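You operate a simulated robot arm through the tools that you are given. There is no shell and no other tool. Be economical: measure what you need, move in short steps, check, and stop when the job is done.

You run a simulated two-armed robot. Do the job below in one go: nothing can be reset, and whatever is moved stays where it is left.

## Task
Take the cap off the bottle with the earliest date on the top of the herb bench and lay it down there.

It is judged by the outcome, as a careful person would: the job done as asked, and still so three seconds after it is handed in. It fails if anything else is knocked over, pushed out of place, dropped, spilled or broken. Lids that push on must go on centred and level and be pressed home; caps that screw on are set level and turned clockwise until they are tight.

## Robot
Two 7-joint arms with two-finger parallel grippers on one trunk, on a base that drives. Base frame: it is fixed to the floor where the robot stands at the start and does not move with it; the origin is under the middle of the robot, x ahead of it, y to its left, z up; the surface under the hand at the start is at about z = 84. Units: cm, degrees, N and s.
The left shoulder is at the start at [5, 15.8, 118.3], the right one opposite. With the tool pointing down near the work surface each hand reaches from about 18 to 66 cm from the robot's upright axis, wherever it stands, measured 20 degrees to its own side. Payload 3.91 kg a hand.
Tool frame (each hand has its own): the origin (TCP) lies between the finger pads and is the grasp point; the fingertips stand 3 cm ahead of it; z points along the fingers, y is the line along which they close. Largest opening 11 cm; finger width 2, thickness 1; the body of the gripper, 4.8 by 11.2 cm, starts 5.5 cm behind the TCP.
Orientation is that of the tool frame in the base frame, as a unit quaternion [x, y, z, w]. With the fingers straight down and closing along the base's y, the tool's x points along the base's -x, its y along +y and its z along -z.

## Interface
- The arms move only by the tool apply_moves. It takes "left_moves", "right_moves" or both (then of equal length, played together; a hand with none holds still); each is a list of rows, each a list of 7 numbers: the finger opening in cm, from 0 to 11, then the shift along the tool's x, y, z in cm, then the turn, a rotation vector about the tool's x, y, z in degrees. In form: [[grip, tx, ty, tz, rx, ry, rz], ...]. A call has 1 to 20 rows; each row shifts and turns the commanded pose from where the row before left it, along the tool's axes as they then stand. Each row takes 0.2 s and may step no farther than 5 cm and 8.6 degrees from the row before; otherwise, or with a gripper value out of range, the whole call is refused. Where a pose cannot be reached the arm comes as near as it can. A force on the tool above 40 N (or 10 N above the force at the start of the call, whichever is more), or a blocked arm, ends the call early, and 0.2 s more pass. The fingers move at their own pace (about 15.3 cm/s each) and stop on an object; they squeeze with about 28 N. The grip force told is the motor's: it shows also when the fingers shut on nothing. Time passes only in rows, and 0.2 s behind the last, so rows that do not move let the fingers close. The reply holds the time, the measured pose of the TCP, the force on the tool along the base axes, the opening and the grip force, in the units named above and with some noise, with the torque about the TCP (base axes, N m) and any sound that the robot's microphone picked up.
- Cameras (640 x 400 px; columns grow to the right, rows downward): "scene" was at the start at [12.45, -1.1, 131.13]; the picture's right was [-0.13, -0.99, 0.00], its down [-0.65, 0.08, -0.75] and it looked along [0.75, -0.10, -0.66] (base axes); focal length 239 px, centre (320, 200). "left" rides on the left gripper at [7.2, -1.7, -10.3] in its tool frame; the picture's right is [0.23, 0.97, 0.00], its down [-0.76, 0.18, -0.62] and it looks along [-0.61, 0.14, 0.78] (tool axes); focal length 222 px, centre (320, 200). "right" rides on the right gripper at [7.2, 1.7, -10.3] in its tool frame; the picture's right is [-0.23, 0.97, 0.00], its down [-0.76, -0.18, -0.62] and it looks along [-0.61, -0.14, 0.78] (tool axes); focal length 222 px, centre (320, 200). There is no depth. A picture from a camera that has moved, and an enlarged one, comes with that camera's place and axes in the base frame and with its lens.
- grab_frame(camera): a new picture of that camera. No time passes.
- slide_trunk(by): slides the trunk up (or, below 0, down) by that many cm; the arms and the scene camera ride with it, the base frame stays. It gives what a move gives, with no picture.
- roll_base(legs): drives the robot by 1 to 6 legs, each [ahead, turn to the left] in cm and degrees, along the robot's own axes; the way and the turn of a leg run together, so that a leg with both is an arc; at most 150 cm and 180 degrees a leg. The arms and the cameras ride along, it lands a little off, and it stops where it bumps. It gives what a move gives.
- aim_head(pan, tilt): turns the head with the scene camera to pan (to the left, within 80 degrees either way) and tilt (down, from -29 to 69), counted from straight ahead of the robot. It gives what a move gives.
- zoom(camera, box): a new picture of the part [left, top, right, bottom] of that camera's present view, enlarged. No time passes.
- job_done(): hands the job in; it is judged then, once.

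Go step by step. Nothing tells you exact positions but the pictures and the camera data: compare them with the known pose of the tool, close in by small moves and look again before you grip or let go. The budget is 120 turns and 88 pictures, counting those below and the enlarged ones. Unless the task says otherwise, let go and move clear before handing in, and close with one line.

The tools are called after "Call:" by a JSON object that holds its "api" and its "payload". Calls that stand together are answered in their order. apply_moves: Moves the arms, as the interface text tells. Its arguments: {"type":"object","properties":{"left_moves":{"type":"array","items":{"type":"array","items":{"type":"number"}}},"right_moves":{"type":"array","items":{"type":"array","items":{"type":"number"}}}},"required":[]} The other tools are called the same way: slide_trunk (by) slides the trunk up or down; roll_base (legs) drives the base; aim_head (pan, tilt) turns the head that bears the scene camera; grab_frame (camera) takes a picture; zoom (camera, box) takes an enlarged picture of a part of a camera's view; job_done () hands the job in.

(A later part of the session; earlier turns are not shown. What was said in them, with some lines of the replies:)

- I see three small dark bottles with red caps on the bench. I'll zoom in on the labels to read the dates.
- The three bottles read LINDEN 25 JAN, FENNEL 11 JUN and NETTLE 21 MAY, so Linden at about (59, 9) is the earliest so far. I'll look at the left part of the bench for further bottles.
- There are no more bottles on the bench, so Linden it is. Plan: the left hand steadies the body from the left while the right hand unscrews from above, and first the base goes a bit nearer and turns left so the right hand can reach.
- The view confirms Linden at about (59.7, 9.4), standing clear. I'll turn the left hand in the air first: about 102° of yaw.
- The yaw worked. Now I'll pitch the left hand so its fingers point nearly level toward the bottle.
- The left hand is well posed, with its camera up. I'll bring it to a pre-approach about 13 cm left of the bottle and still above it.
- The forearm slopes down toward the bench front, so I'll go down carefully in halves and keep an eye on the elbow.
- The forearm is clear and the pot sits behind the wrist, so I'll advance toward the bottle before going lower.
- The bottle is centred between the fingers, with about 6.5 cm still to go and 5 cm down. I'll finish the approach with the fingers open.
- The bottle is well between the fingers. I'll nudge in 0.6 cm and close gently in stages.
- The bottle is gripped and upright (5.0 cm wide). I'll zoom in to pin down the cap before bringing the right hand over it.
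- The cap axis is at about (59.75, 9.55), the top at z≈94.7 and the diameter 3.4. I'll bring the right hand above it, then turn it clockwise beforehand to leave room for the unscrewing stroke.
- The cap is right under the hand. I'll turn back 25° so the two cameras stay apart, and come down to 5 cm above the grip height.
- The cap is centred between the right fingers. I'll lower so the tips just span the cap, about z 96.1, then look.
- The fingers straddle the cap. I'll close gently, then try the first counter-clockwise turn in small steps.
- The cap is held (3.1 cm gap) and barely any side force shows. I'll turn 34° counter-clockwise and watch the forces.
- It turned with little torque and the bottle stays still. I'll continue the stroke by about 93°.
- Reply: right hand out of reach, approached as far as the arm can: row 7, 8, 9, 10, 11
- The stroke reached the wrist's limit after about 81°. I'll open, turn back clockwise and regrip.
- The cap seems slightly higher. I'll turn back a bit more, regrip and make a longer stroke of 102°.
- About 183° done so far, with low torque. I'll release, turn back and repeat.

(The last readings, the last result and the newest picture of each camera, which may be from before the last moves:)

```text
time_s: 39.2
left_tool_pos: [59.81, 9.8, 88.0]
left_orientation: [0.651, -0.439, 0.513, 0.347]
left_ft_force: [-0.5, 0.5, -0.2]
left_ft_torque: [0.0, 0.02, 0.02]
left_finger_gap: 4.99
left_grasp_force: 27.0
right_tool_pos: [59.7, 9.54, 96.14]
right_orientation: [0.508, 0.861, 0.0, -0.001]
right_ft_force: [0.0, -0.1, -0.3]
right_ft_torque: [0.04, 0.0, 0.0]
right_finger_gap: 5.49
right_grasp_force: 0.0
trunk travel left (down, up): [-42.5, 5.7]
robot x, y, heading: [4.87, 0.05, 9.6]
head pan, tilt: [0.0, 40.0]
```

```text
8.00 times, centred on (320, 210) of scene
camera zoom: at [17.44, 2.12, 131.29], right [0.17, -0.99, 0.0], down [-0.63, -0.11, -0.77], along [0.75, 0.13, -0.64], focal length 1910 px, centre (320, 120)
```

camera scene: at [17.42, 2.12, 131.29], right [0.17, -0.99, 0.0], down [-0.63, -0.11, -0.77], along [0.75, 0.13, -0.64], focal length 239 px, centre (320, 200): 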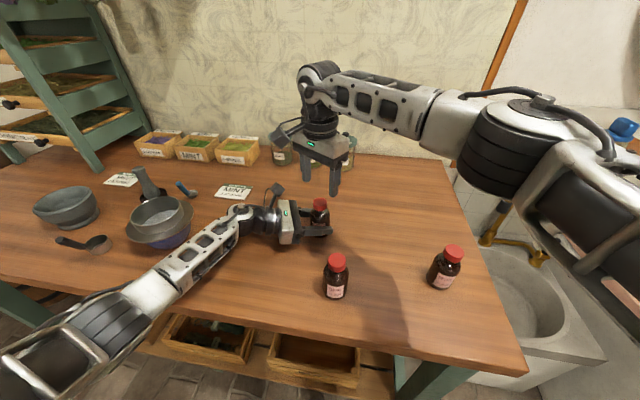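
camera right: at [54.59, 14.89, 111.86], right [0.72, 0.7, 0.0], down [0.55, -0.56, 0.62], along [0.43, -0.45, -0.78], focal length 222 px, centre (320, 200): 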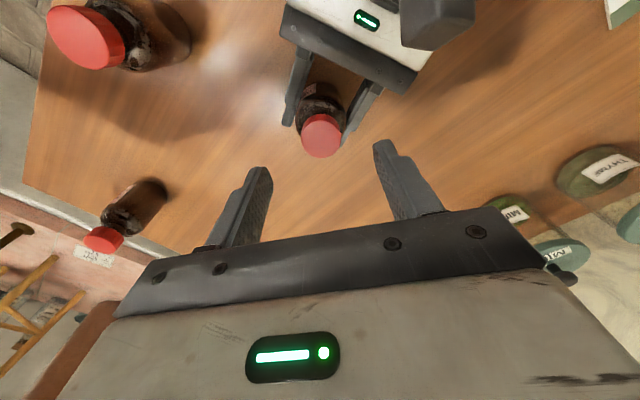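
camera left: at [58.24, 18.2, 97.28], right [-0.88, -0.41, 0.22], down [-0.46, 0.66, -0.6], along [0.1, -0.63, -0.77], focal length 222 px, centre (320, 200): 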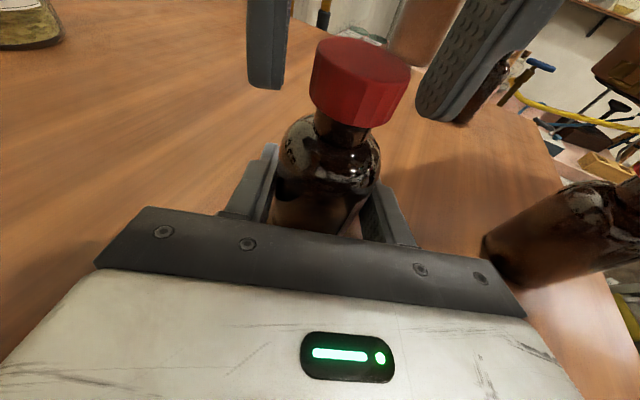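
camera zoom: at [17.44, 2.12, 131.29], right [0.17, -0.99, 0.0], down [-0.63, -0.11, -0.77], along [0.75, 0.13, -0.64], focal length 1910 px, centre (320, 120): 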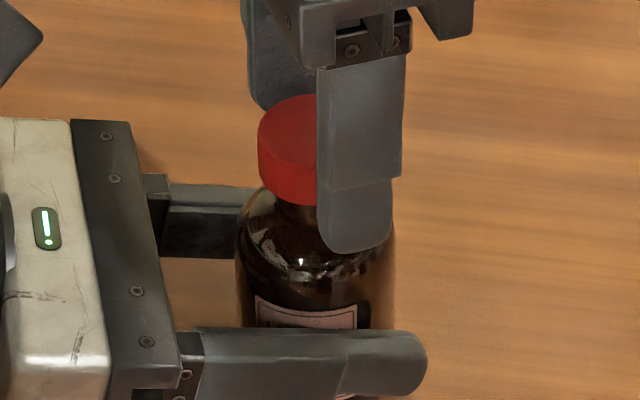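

The cap has risen slightly and the bottle shifted about 2 mm toward +y. I'll recentre the hand by that amount and make the next stroke.

Call:
{"api": "apply_moves", "payload": {"right_moves": [[5.5, 0.18, 0.1, -0.15, 0, 0, 0], [4.5, 0, 0, 0, 0, 0, 0], [3.8, 0, 0, 0, 0, 0, 0], [3.4, 0, 0, 0, 0, 0, 0], [3.0, 0, 0, 0, 0, 0, 0], [2, 0, 0, 0, 0, 0, 0], [2, 0, 0, 0, 0, 0, 0], [2, 0, 0, 0, 0, 0, -8.5], [2, 0, 0, -0.02, 0, 0, -8.5], [2, 0, 0, 0, 0, 0, -8.5], [2, 0, 0, -0.02, 0, 0, -8.5], [2, 0, 0, 0, 0, 0, -8.5], [2, 0, 0, -0.02, 0, 0, -8.5], [2, 0, 0, 0, 0, 0, -8.5], [2, 0, 0, -0.02, 0, 0, -8.5], [2, 0, 0, 0, 0, 0, -8.5], [2, 0, 0, -0.02, 0, 0, -8.5], [2, 0, 0, 0, 0, 0, -8.5], [2, 0, 0, 0, 0, 0, -8.5]]}}

Call:
{"api": "apply_moves", "payload": {"right_moves": [[3.6, 0, 0, 0, 0, 0, 0], [5, 0, 0, 0, 0, 0, 0], [5.5, 0, 0, 0, 0, 0, 8.5], [5.5, 0, 0, 0, 0, 0, 8.5], [5.5, 0, 0, 0, 0, 0, 8.5], [5.5, 0, 0, 0, 0, 0, 8.5], [5.5, 0, 0, 0, 0, 0, 8.5], [5.5, 0, 0, 0, 0, 0, 8.5], [5.5, 0, 0, 0, 0, 0, 8.5], [5.5, 0, 0, 0, 0, 0, 8.5], [5.5, 0, 0, 0, 0, 0, 8.5], [5.5, 0, 0, 0, 0, 0, 8.5], [5.5, 0, 0, 0, 0, 0, 8.5], [5.5, 0, 0, 0, 0, 0, 8.5], [5.5, 0, 0, 0, 0, 0, 0]]}}

Call:
{"api": "grab_frame", "payload": {"camera": "left"}}

Call:
{"api": "zoom", "payload": {"camera": "scene", "box": [296, 185, 344, 235]}}

```text
time_s: 43.2
left_tool_pos: [59.88, 9.76, 87.95]
left_orientation: [0.651, -0.439, 0.513, 0.347]
left_ft_force: [2.4, 3.9, -0.2]
left_ft_torque: [-0.29, 0.14, 0.01]
left_finger_gap: 5.01
left_grasp_force: 28.3
right_tool_pos: [59.73, 9.76, 96.39]
right_orientation: [-0.351, 0.936, 0.0, -0.001]
right_ft_force: [-2.5, -4.8, -1.0]
right_ft_torque: [-0.08, 0.07, 0.0]
right_finger_gap: 3.03
right_grasp_force: 27.8
trunk travel left (down, up): [-42.5, 5.7]
robot x, y, heading: [5.15, 0.17, 10.0]
head pan, tilt: [0.0, 40.0]
```

```text
time_s: 46.4
left_tool_pos: [59.78, 9.76, 87.84]
left_orientation: [0.651, -0.439, 0.513, 0.347]
left_ft_force: [0.4, -0.2, 0.5]
left_ft_torque: [0.01, 0.01, -0.02]
left_finger_gap: 4.99
left_grasp_force: 28.5
right_tool_pos: [59.76, 9.86, 96.52]
right_orientation: [0.508, 0.861, 0.0, -0.001]
right_ft_force: [-0.1, -0.1, 0.1]
right_ft_torque: [0.0, -0.02, -0.02]
right_finger_gap: 5.49
right_grasp_force: 0.0
trunk travel left (down, up): [-42.5, 5.7]
robot x, y, heading: [5.32, 0.16, 9.7]
head pan, tilt: [0.0, 40.0]
```

```text
54 pictures are left
camera left: at [58.23, 18.2, 97.29], right [-0.88, -0.41, 0.22], down [-0.46, 0.66, -0.6], along [0.1, -0.63, -0.77], focal length 222 px, centre (320, 200)
```

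left: 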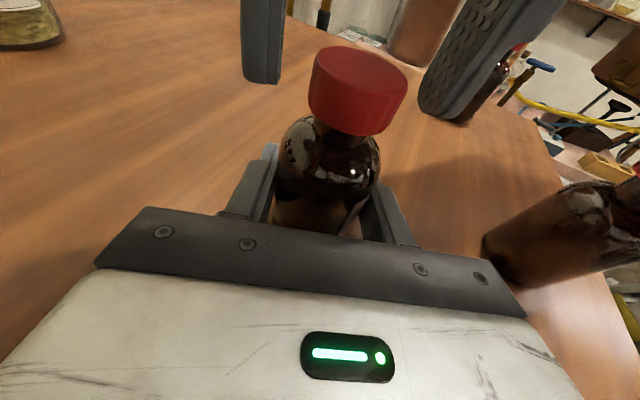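

```text
8.00 times, centred on (320, 210) of scene
camera zoom: at [17.43, 2.12, 131.29], right [0.17, -0.99, 0.0], down [-0.63, -0.11, -0.77], along [0.75, 0.13, -0.64], focal length 1910 px, centre (320, 120)
```

zoom: 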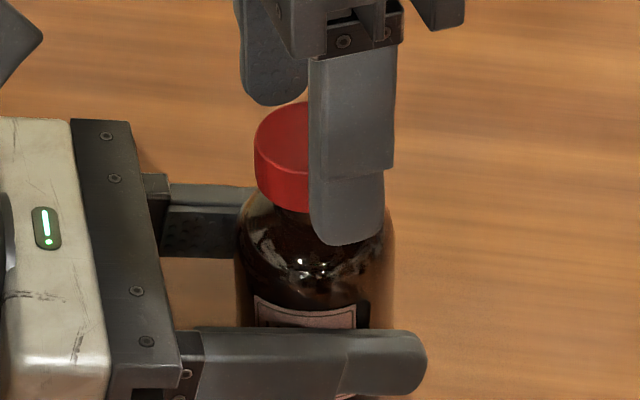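

The cap now sits slightly lower and tilted, so the thread looks free. I'll grip it and lift gently to test.

Call:
{"api": "apply_moves", "payload": {"right_moves": [[5.5, 0, 0, 0.35, 0, 0, 0], [4.5, 0, 0, 0, 0, 0, 0], [3.8, 0, 0, 0, 0, 0, 0], [3.4, 0, 0, 0, 0, 0, 0], [3.0, 0, 0, 0, 0, 0, 0], [2, 0, 0, 0, 0, 0, 0], [2, 0, 0, 0, 0, 0, 0], [2, 0, 0, -0.1, 0, 0, -4], [2, 0, 0, -0.1, 0, 0, -4], [2, 0, 0, -0.1, 0, 0, -4], [2, 0, 0, -0.1, 0, 0, -4], [2, 0, 0, 0, 0, 0, 0]]}}

Call:
{"api": "grab_frame", "payload": {"camera": "left"}}

```text
time_s: 49.0
left_tool_pos: [59.73, 9.84, 87.81]
left_orientation: [0.651, -0.44, 0.513, 0.347]
left_ft_force: [0.6, 0.2, 0.4]
left_ft_torque: [0.01, -0.05, 0.0]
left_finger_gap: 4.97
left_grasp_force: 27.5
right_tool_pos: [59.75, 9.96, 96.61]
right_orientation: [0.381, 0.924, 0.0, 0.0]
right_ft_force: [-0.3, -0.2, -0.5]
right_ft_torque: [0.0, 0.03, 0.04]
right_finger_gap: 3.08
right_grasp_force: 28.4
trunk travel left (down, up): [-42.5, 5.7]
robot x, y, heading: [4.78, 0.42, 9.8]
head pan, tilt: [0.0, 40.0]
```

```text
52 pictures are left
camera left: at [58.23, 18.2, 97.29], right [-0.88, -0.41, 0.22], down [-0.46, 0.66, -0.6], along [0.1, -0.63, -0.77], focal length 222 px, centre (320, 200)
```

left: 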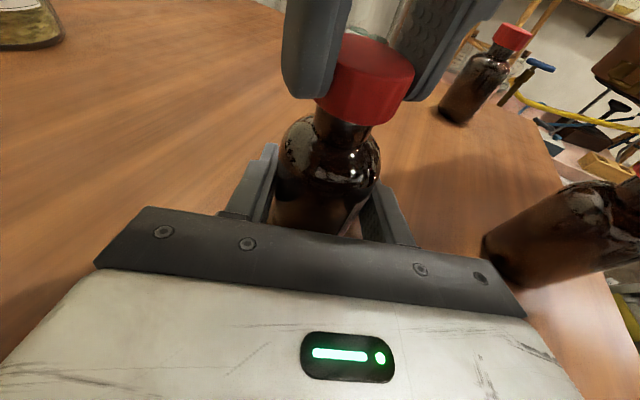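

No force resists, so the cap is off the thread and in the hand. I'll lift it straight up.

Call:
{"api": "apply_moves", "payload": {"right_moves": [[2, 0, 0, -0.3, 0, 0, 0], [2, 0, 0, -0.5, 0, 0, 0], [2, 0, 0, -1, 0, 0, 0], [2, 0, 0, -2, 0, 0, 0], [2, 0, 0, -3, 0, 0, 0], [2, 0, 0, 0, 0, 0, 0]]}}

Call:
{"api": "grab_frame", "payload": {"camera": "left"}}

Call:
{"api": "zoom", "payload": {"camera": "scene", "box": [260, 150, 356, 240]}}

```text
time_s: 50.4
left_tool_pos: [59.79, 9.64, 87.92]
left_orientation: [0.651, -0.44, 0.512, 0.347]
left_ft_force: [-1.1, 0.3, -0.3]
left_ft_torque: [0.03, 0.05, -0.02]
left_finger_gap: 4.98
left_grasp_force: 27.9
right_tool_pos: [59.81, 9.82, 103.34]
right_orientation: [0.382, 0.924, 0.0, -0.001]
right_ft_force: [-0.5, -0.6, 0.8]
right_ft_torque: [0.0, 0.02, 0.01]
right_finger_gap: 3.06
right_grasp_force: 27.9
trunk travel left (down, up): [-42.5, 5.7]
robot x, y, heading: [5.28, 0.23, 10.0]
head pan, tilt: [0.0, 40.0]
```

```text
51 pictures are left
camera left: at [58.22, 18.2, 97.29], right [-0.88, -0.41, 0.22], down [-0.46, 0.66, -0.6], along [0.1, -0.63, -0.77], focal length 222 px, centre (320, 200)
```

left: 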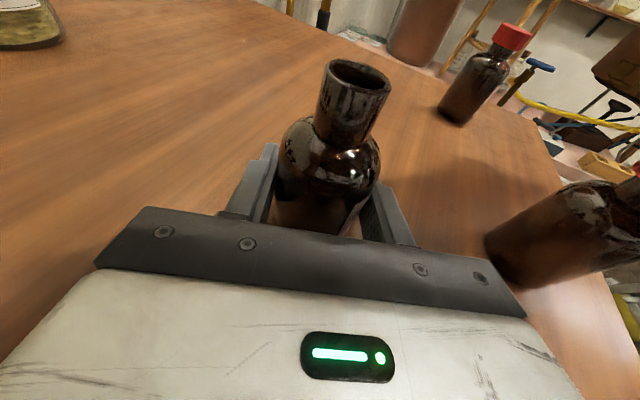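

```text
4.44 times, centred on (308, 195) of scene
camera zoom: at [17.42, 2.12, 131.29], right [0.17, -0.99, 0.0], down [-0.63, -0.11, -0.77], along [0.75, 0.13, -0.64], focal length 1061 px, centre (373, 222)
```

zoom: 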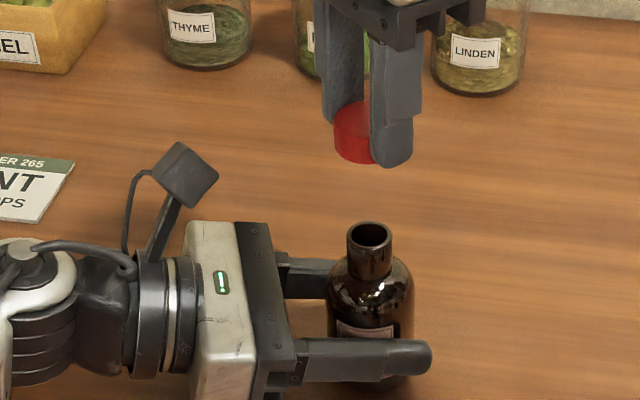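

The cap is off, and the bottle stands open and steady. I'll carry the cap about 15 cm to the right, to clear bench at (60, -6), and lower it.

Call:
{"api": "apply_moves", "payload": {"right_moves": [[2, -2.26, -2.2, 0, 0, 0, 0], [2, -2.26, -2.2, 0, 0, 0, 0], [2, -2.26, -2.2, 0, 0, 0, 0], [2, -2.26, -2.2, 0, 0, 0, 0], [2, -2.26, -2.2, 0, 0, 0, 0], [2, 0, 0, 3.2, 0, 0, 0], [2, 0, 0, 3.2, 0, 0, 0], [2, 0, 0, 3.2, 0, 0, 0], [2, 0, 0, 3.2, 0, 0, 0], [2, 0, 0, 0, 0, 0, 0]]}}

Call:
{"api": "grab_frame", "payload": {"camera": "scene"}}

Call:
{"api": "grab_frame", "payload": {"camera": "left"}}

```text
time_s: 52.6
left_tool_pos: [59.82, 9.75, 87.93]
left_orientation: [0.651, -0.44, 0.513, 0.347]
left_ft_force: [1.2, -1.0, -0.2]
left_ft_torque: [0.01, -0.02, 0.0]
left_finger_gap: 4.99
left_grasp_force: 28.4
right_tool_pos: [59.9, -5.89, 90.5]
right_orientation: [0.382, 0.924, 0.001, -0.001]
right_ft_force: [-0.1, -0.1, -0.1]
right_ft_torque: [0.01, -0.01, 0.0]
right_finger_gap: 3.14
right_grasp_force: 27.9
trunk travel left (down, up): [-42.5, 5.7]
robot x, y, heading: [4.75, 0.54, 9.9]
head pan, tilt: [0.0, 40.0]
```

```text
49 pictures are left
camera scene: at [17.43, 2.12, 131.29], right [0.17, -0.99, 0.0], down [-0.63, -0.11, -0.77], along [0.75, 0.13, -0.64], focal length 239 px, centre (320, 200)
```

scene: 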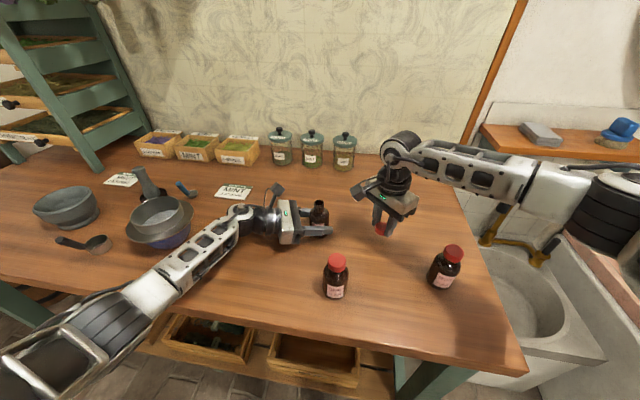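

```text
48 pictures are left
camera left: at [58.23, 18.2, 97.29], right [-0.88, -0.41, 0.22], down [-0.46, 0.66, -0.6], along [0.1, -0.63, -0.77], focal length 222 px, centre (320, 200)
```

left: 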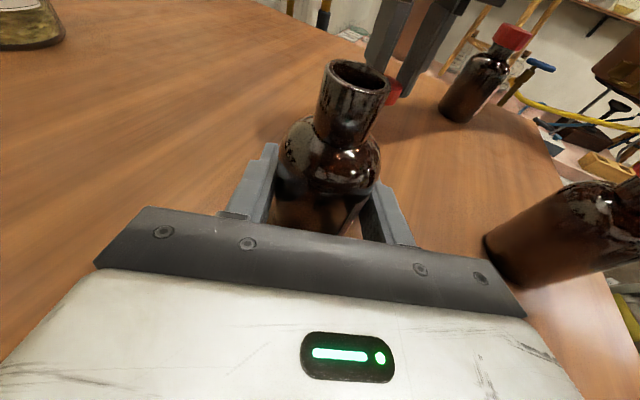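

The spot is clear. I'll lower in small steps until I feel contact.

Call:
{"api": "apply_moves", "payload": {"right_moves": [[2, 0, 0, 1, 0, 0, 0], [2, 0, 0, 1, 0, 0, 0], [2, 0, 0, 0.4, 0, 0, 0], [2, 0, 0, 0.2, 0, 0, 0], [2, 0, 0, 0.2, 0, 0, 0], [2, 0, 0, 0, 0, 0, 0]]}}

Call:
{"api": "zoom", "payload": {"camera": "scene", "box": [340, 180, 436, 250]}}

```text
time_s: 54.0
left_tool_pos: [59.75, 9.78, 87.95]
left_orientation: [0.651, -0.44, 0.513, 0.347]
left_ft_force: [0.4, 1.3, -0.4]
left_ft_torque: [0.02, 0.02, -0.02]
left_finger_gap: 4.99
left_grasp_force: 28.0
right_tool_pos: [59.84, -5.88, 87.72]
right_orientation: [0.382, 0.924, 0.001, -0.001]
right_ft_force: [0.5, -0.2, -0.1]
right_ft_torque: [-0.04, 0.0, 0.03]
right_finger_gap: 3.11
right_grasp_force: 27.9
trunk travel left (down, up): [-42.5, 5.7]
robot x, y, heading: [5.09, 0.31, 9.8]
head pan, tilt: [0.0, 40.0]
```

```text
5.71 times, centred on (388, 215) of scene
camera zoom: at [17.43, 2.12, 131.29], right [0.17, -0.99, 0.0], down [-0.63, -0.11, -0.77], along [0.75, 0.13, -0.64], focal length 1364 px, centre (-69, 114)
```

zoom: 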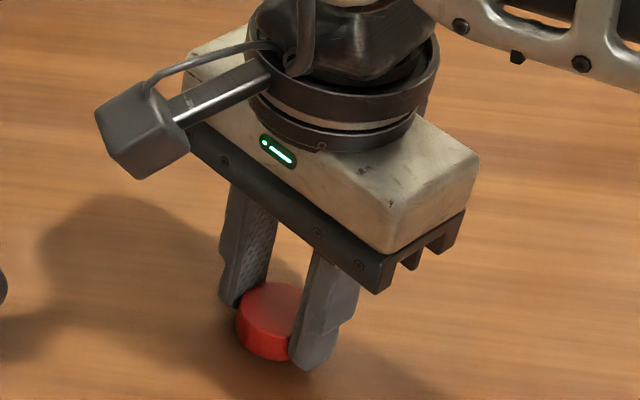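

Call:
{"api": "apply_moves", "payload": {"right_moves": [[2, 0, 0, 0.1, 0, 0, 0], [2, 0, 0, 0.1, 0, 0, 0], [2, 0, 0, 0.1, 0, 0, 0], [2, 0, 0, 0.1, 0, 0, 0], [2, 0, 0, 0, 0, 0, 0]]}}

```text
time_s: 55.2
left_tool_pos: [59.84, 9.76, 87.89]
left_orientation: [0.65, -0.44, 0.513, 0.348]
left_ft_force: [0.7, 0.3, -0.7]
left_ft_torque: [0.03, -0.01, -0.04]
left_finger_gap: 4.99
left_grasp_force: 28.1
right_tool_pos: [59.84, -5.88, 87.34]
right_orientation: [0.382, 0.924, 0.0, -0.001]
right_ft_force: [-0.6, -0.2, 0.7]
right_ft_torque: [-0.02, 0.0, -0.03]
right_finger_gap: 3.1
right_grasp_force: 27.8
trunk travel left (down, up): [-42.5, 5.7]
robot x, y, heading: [5.05, 0.1, 9.9]
head pan, tilt: [0.0, 40.0]
```

There's no contact yet, so I'll go on in 1 mm steps.

Call:
{"api": "apply_moves", "payload": {"right_moves": [[2, 0, 0, 0.1, 0, 0, 0], [2, 0, 0, 0.1, 0, 0, 0], [2, 0, 0, 0.1, 0, 0, 0], [2, 0, 0, 0, 0, 0, 0]]}}

```text
time_s: 56.2
left_tool_pos: [59.68, 9.76, 88.0]
left_orientation: [0.65, -0.44, 0.513, 0.347]
left_ft_force: [-1.0, 0.4, 0.4]
left_ft_torque: [0.02, 0.01, 0.04]
left_finger_gap: 4.96
left_grasp_force: 28.2
right_tool_pos: [59.97, -5.96, 87.2]
right_orientation: [0.383, 0.924, 0.002, 0.001]
right_ft_force: [-2.4, -3.5, 13.8]
right_ft_torque: [-0.07, 0.18, 0.04]
right_finger_gap: 3.12
right_grasp_force: 28.2
trunk travel left (down, up): [-42.5, 5.7]
robot x, y, heading: [4.95, 0.01, 9.7]
head pan, tilt: [0.0, 40.0]
```

The cap touches the bench (about 14 N). I'll ease up slightly, open slowly and rise clear.

Call:
{"api": "apply_moves", "payload": {"right_moves": [[2, 0, 0, -0.1, 0, 0, 0], [3.3, 0, 0, 0, 0, 0, 0], [3.8, 0, 0, 0, 0, 0, 0], [4.6, 0, 0, 0, 0, 0, 0], [5.5, 0, 0, 0, 0, 0, 0], [5.5, 0, 0, -1, 0, 0, 0], [5.5, 0, 0, -3, 0, 0, 0], [5.5, 0, 0, -4, 0, 0, 0], [5.5, 0, 0, -4, 0, 0, 0], [5.5, 0, 0, -4, 0, 0, 0], [5.5, 0, 0, -4, 0, 0, 0], [5.5, 0, 0, 0, 0, 0, 0]]}}

Call:
{"api": "grab_frame", "payload": {"camera": "scene"}}

Call:
{"api": "grab_frame", "payload": {"camera": "left"}}

```text
time_s: 58.8
left_tool_pos: [59.71, 9.78, 87.92]
left_orientation: [0.651, -0.439, 0.513, 0.346]
left_ft_force: [-0.9, 0.0, 0.3]
left_ft_torque: [0.0, 0.02, 0.01]
left_finger_gap: 5.01
left_grasp_force: 27.9
right_tool_pos: [59.94, -5.9, 107.22]
right_orientation: [0.382, 0.924, 0.001, -0.001]
right_ft_force: [0.5, 0.0, 0.3]
right_ft_torque: [-0.03, 0.01, 0.01]
right_finger_gap: 5.5
right_grasp_force: 0.1
trunk travel left (down, up): [-42.5, 5.7]
robot x, y, heading: [4.87, 0.25, 9.9]
head pan, tilt: [0.0, 40.0]
```

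```text
46 pictures are left
camera scene: at [17.42, 2.12, 131.29], right [0.17, -0.99, 0.0], down [-0.63, -0.11, -0.77], along [0.75, 0.13, -0.64], focal length 239 px, centre (320, 200)
```

scene: 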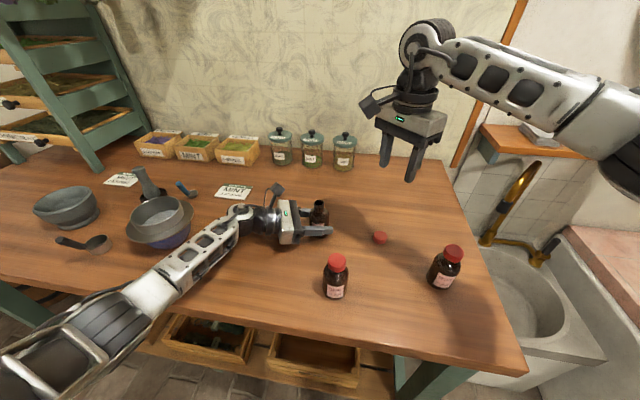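

```text
45 pictures are left
camera left: at [58.22, 18.2, 97.3], right [-0.88, -0.41, 0.22], down [-0.46, 0.66, -0.6], along [0.1, -0.63, -0.77], focal length 222 px, centre (320, 200)
```

left: 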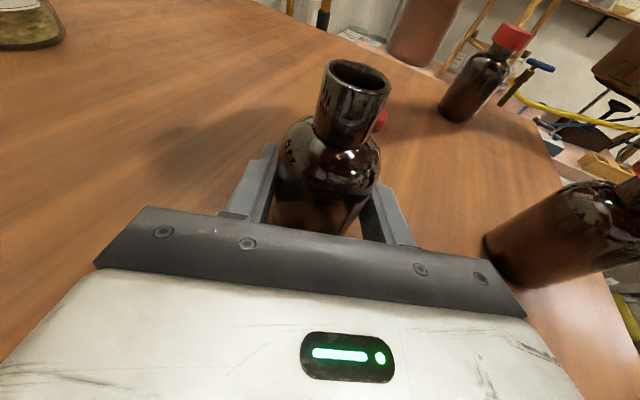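

The cap rests on the bench. I'll open the left hand slowly and back it out along the way it came in.

Call:
{"api": "apply_moves", "payload": {"left_moves": [[5.2, 0, 0, 0, 0, 0, 0], [5.5, 0, 0, 0, 0, 0, 0], [6, 0, 0, 0, 0, 0, 0], [7, 0, 0, 0, 0, 0, 0], [8, 0, 0, 0, 0, 0, 0], [9, 0, 0, 0, 0, 0, 0], [9, -0.23, 0, -0.97, 0, 0, 0], [9, -0.46, 0, -1.94, 0, 0, 0], [9, -0.46, 0, -1.94, 0, 0, 0], [9, 0, 0, 0, 0, 0, 0]]}}

Call:
{"api": "grab_frame", "payload": {"camera": "left"}}

```text
time_s: 61.0
left_tool_pos: [57.98, 14.4, 87.95]
left_orientation: [0.651, -0.439, 0.513, 0.347]
left_ft_force: [-0.6, 0.0, -0.2]
left_ft_torque: [-0.03, 0.01, 0.03]
left_finger_gap: 9.0
left_grasp_force: 0.1
right_tool_pos: [59.93, -6.0, 107.1]
right_orientation: [0.382, 0.924, 0.0, 0.0]
right_ft_force: [-0.1, 0.1, -0.7]
right_ft_torque: [0.01, -0.01, 0.04]
right_finger_gap: 5.48
right_grasp_force: 0.0
trunk travel left (down, up): [-42.5, 5.7]
robot x, y, heading: [4.58, -0.3, 10.0]
head pan, tilt: [0.0, 40.0]
```

```text
44 pictures are left
camera left: at [56.41, 22.85, 97.29], right [-0.88, -0.41, 0.22], down [-0.46, 0.66, -0.6], along [0.1, -0.63, -0.77], focal length 222 px, centre (320, 200)
```

left: 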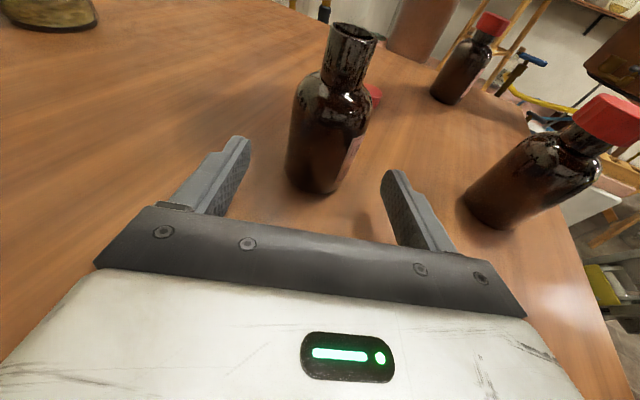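

The bottle stands free. I'll raise the left hand straight up and clear.

Call:
{"api": "apply_moves", "payload": {"left_moves": [[9, 0.7, 0, -2.9, 0, 0, 0], [9, 3.9, 0, -0.93, 0, 0, 0], [9, 3.9, 0, -0.93, 0, 0, 0], [9, 3.9, 0, -0.93, 0, 0, 0], [9, 0, 0, 0, 0, 0, 0]]}}

Call:
{"api": "grab_frame", "payload": {"camera": "scene"}}

Call:
{"api": "zoom", "payload": {"camera": "scene", "box": [296, 185, 396, 250]}}

```text
time_s: 62.2
left_tool_pos: [56.95, 16.89, 101.3]
left_orientation: [0.651, -0.439, 0.513, 0.346]
left_ft_force: [0.2, 0.1, 0.1]
left_ft_torque: [0.01, 0.0, 0.04]
left_finger_gap: 8.99
left_grasp_force: 0.0
right_tool_pos: [59.86, -5.95, 107.18]
right_orientation: [0.383, 0.924, 0.0, -0.002]
right_ft_force: [0.4, 0.8, 0.5]
right_ft_torque: [0.02, 0.03, 0.01]
right_finger_gap: 5.5
right_grasp_force: 0.1
trunk travel left (down, up): [-42.5, 5.7]
robot x, y, heading: [5.03, -0.12, 10.1]
head pan, tilt: [0.0, 40.0]
```

```text
43 pictures are left
camera scene: at [17.43, 2.12, 131.29], right [0.17, -0.99, 0.0], down [-0.63, -0.11, -0.77], along [0.75, 0.13, -0.64], focal length 239 px, centre (320, 200)
```

scene: 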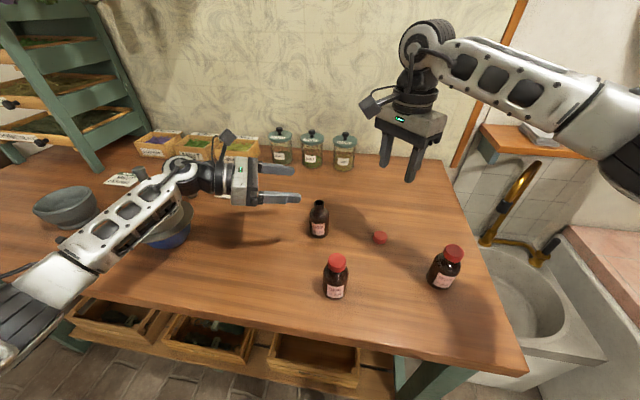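

```text
6.15 times, centred on (346, 218) of scene
camera zoom: at [17.43, 2.12, 131.29], right [0.17, -0.99, 0.0], down [-0.63, -0.11, -0.77], along [0.75, 0.13, -0.64], focal length 1469 px, centre (160, 92)
```

zoom: 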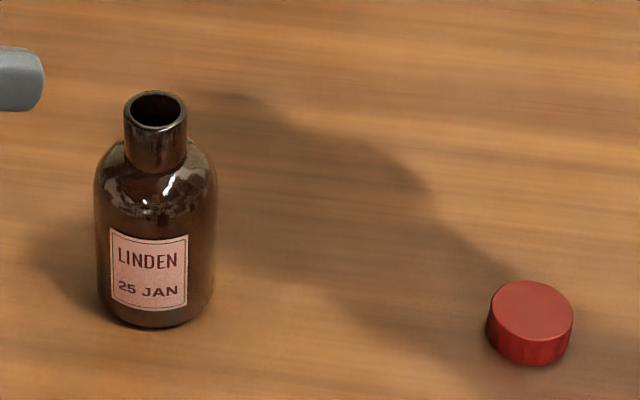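

The Linden bottle (25 Jan) stands open and upright, its cap lies flat on the bench and both hands are clear. I'm handing in.

Call:
{"api": "job_done", "payload": {}}

```text
The job is handed in.
```

I unscrewed the cap from the LINDEN bottle (25 JAN, the earliest of the three) and laid it flat on the herb bench; the bottle is still upright and nothing else was disturbed.
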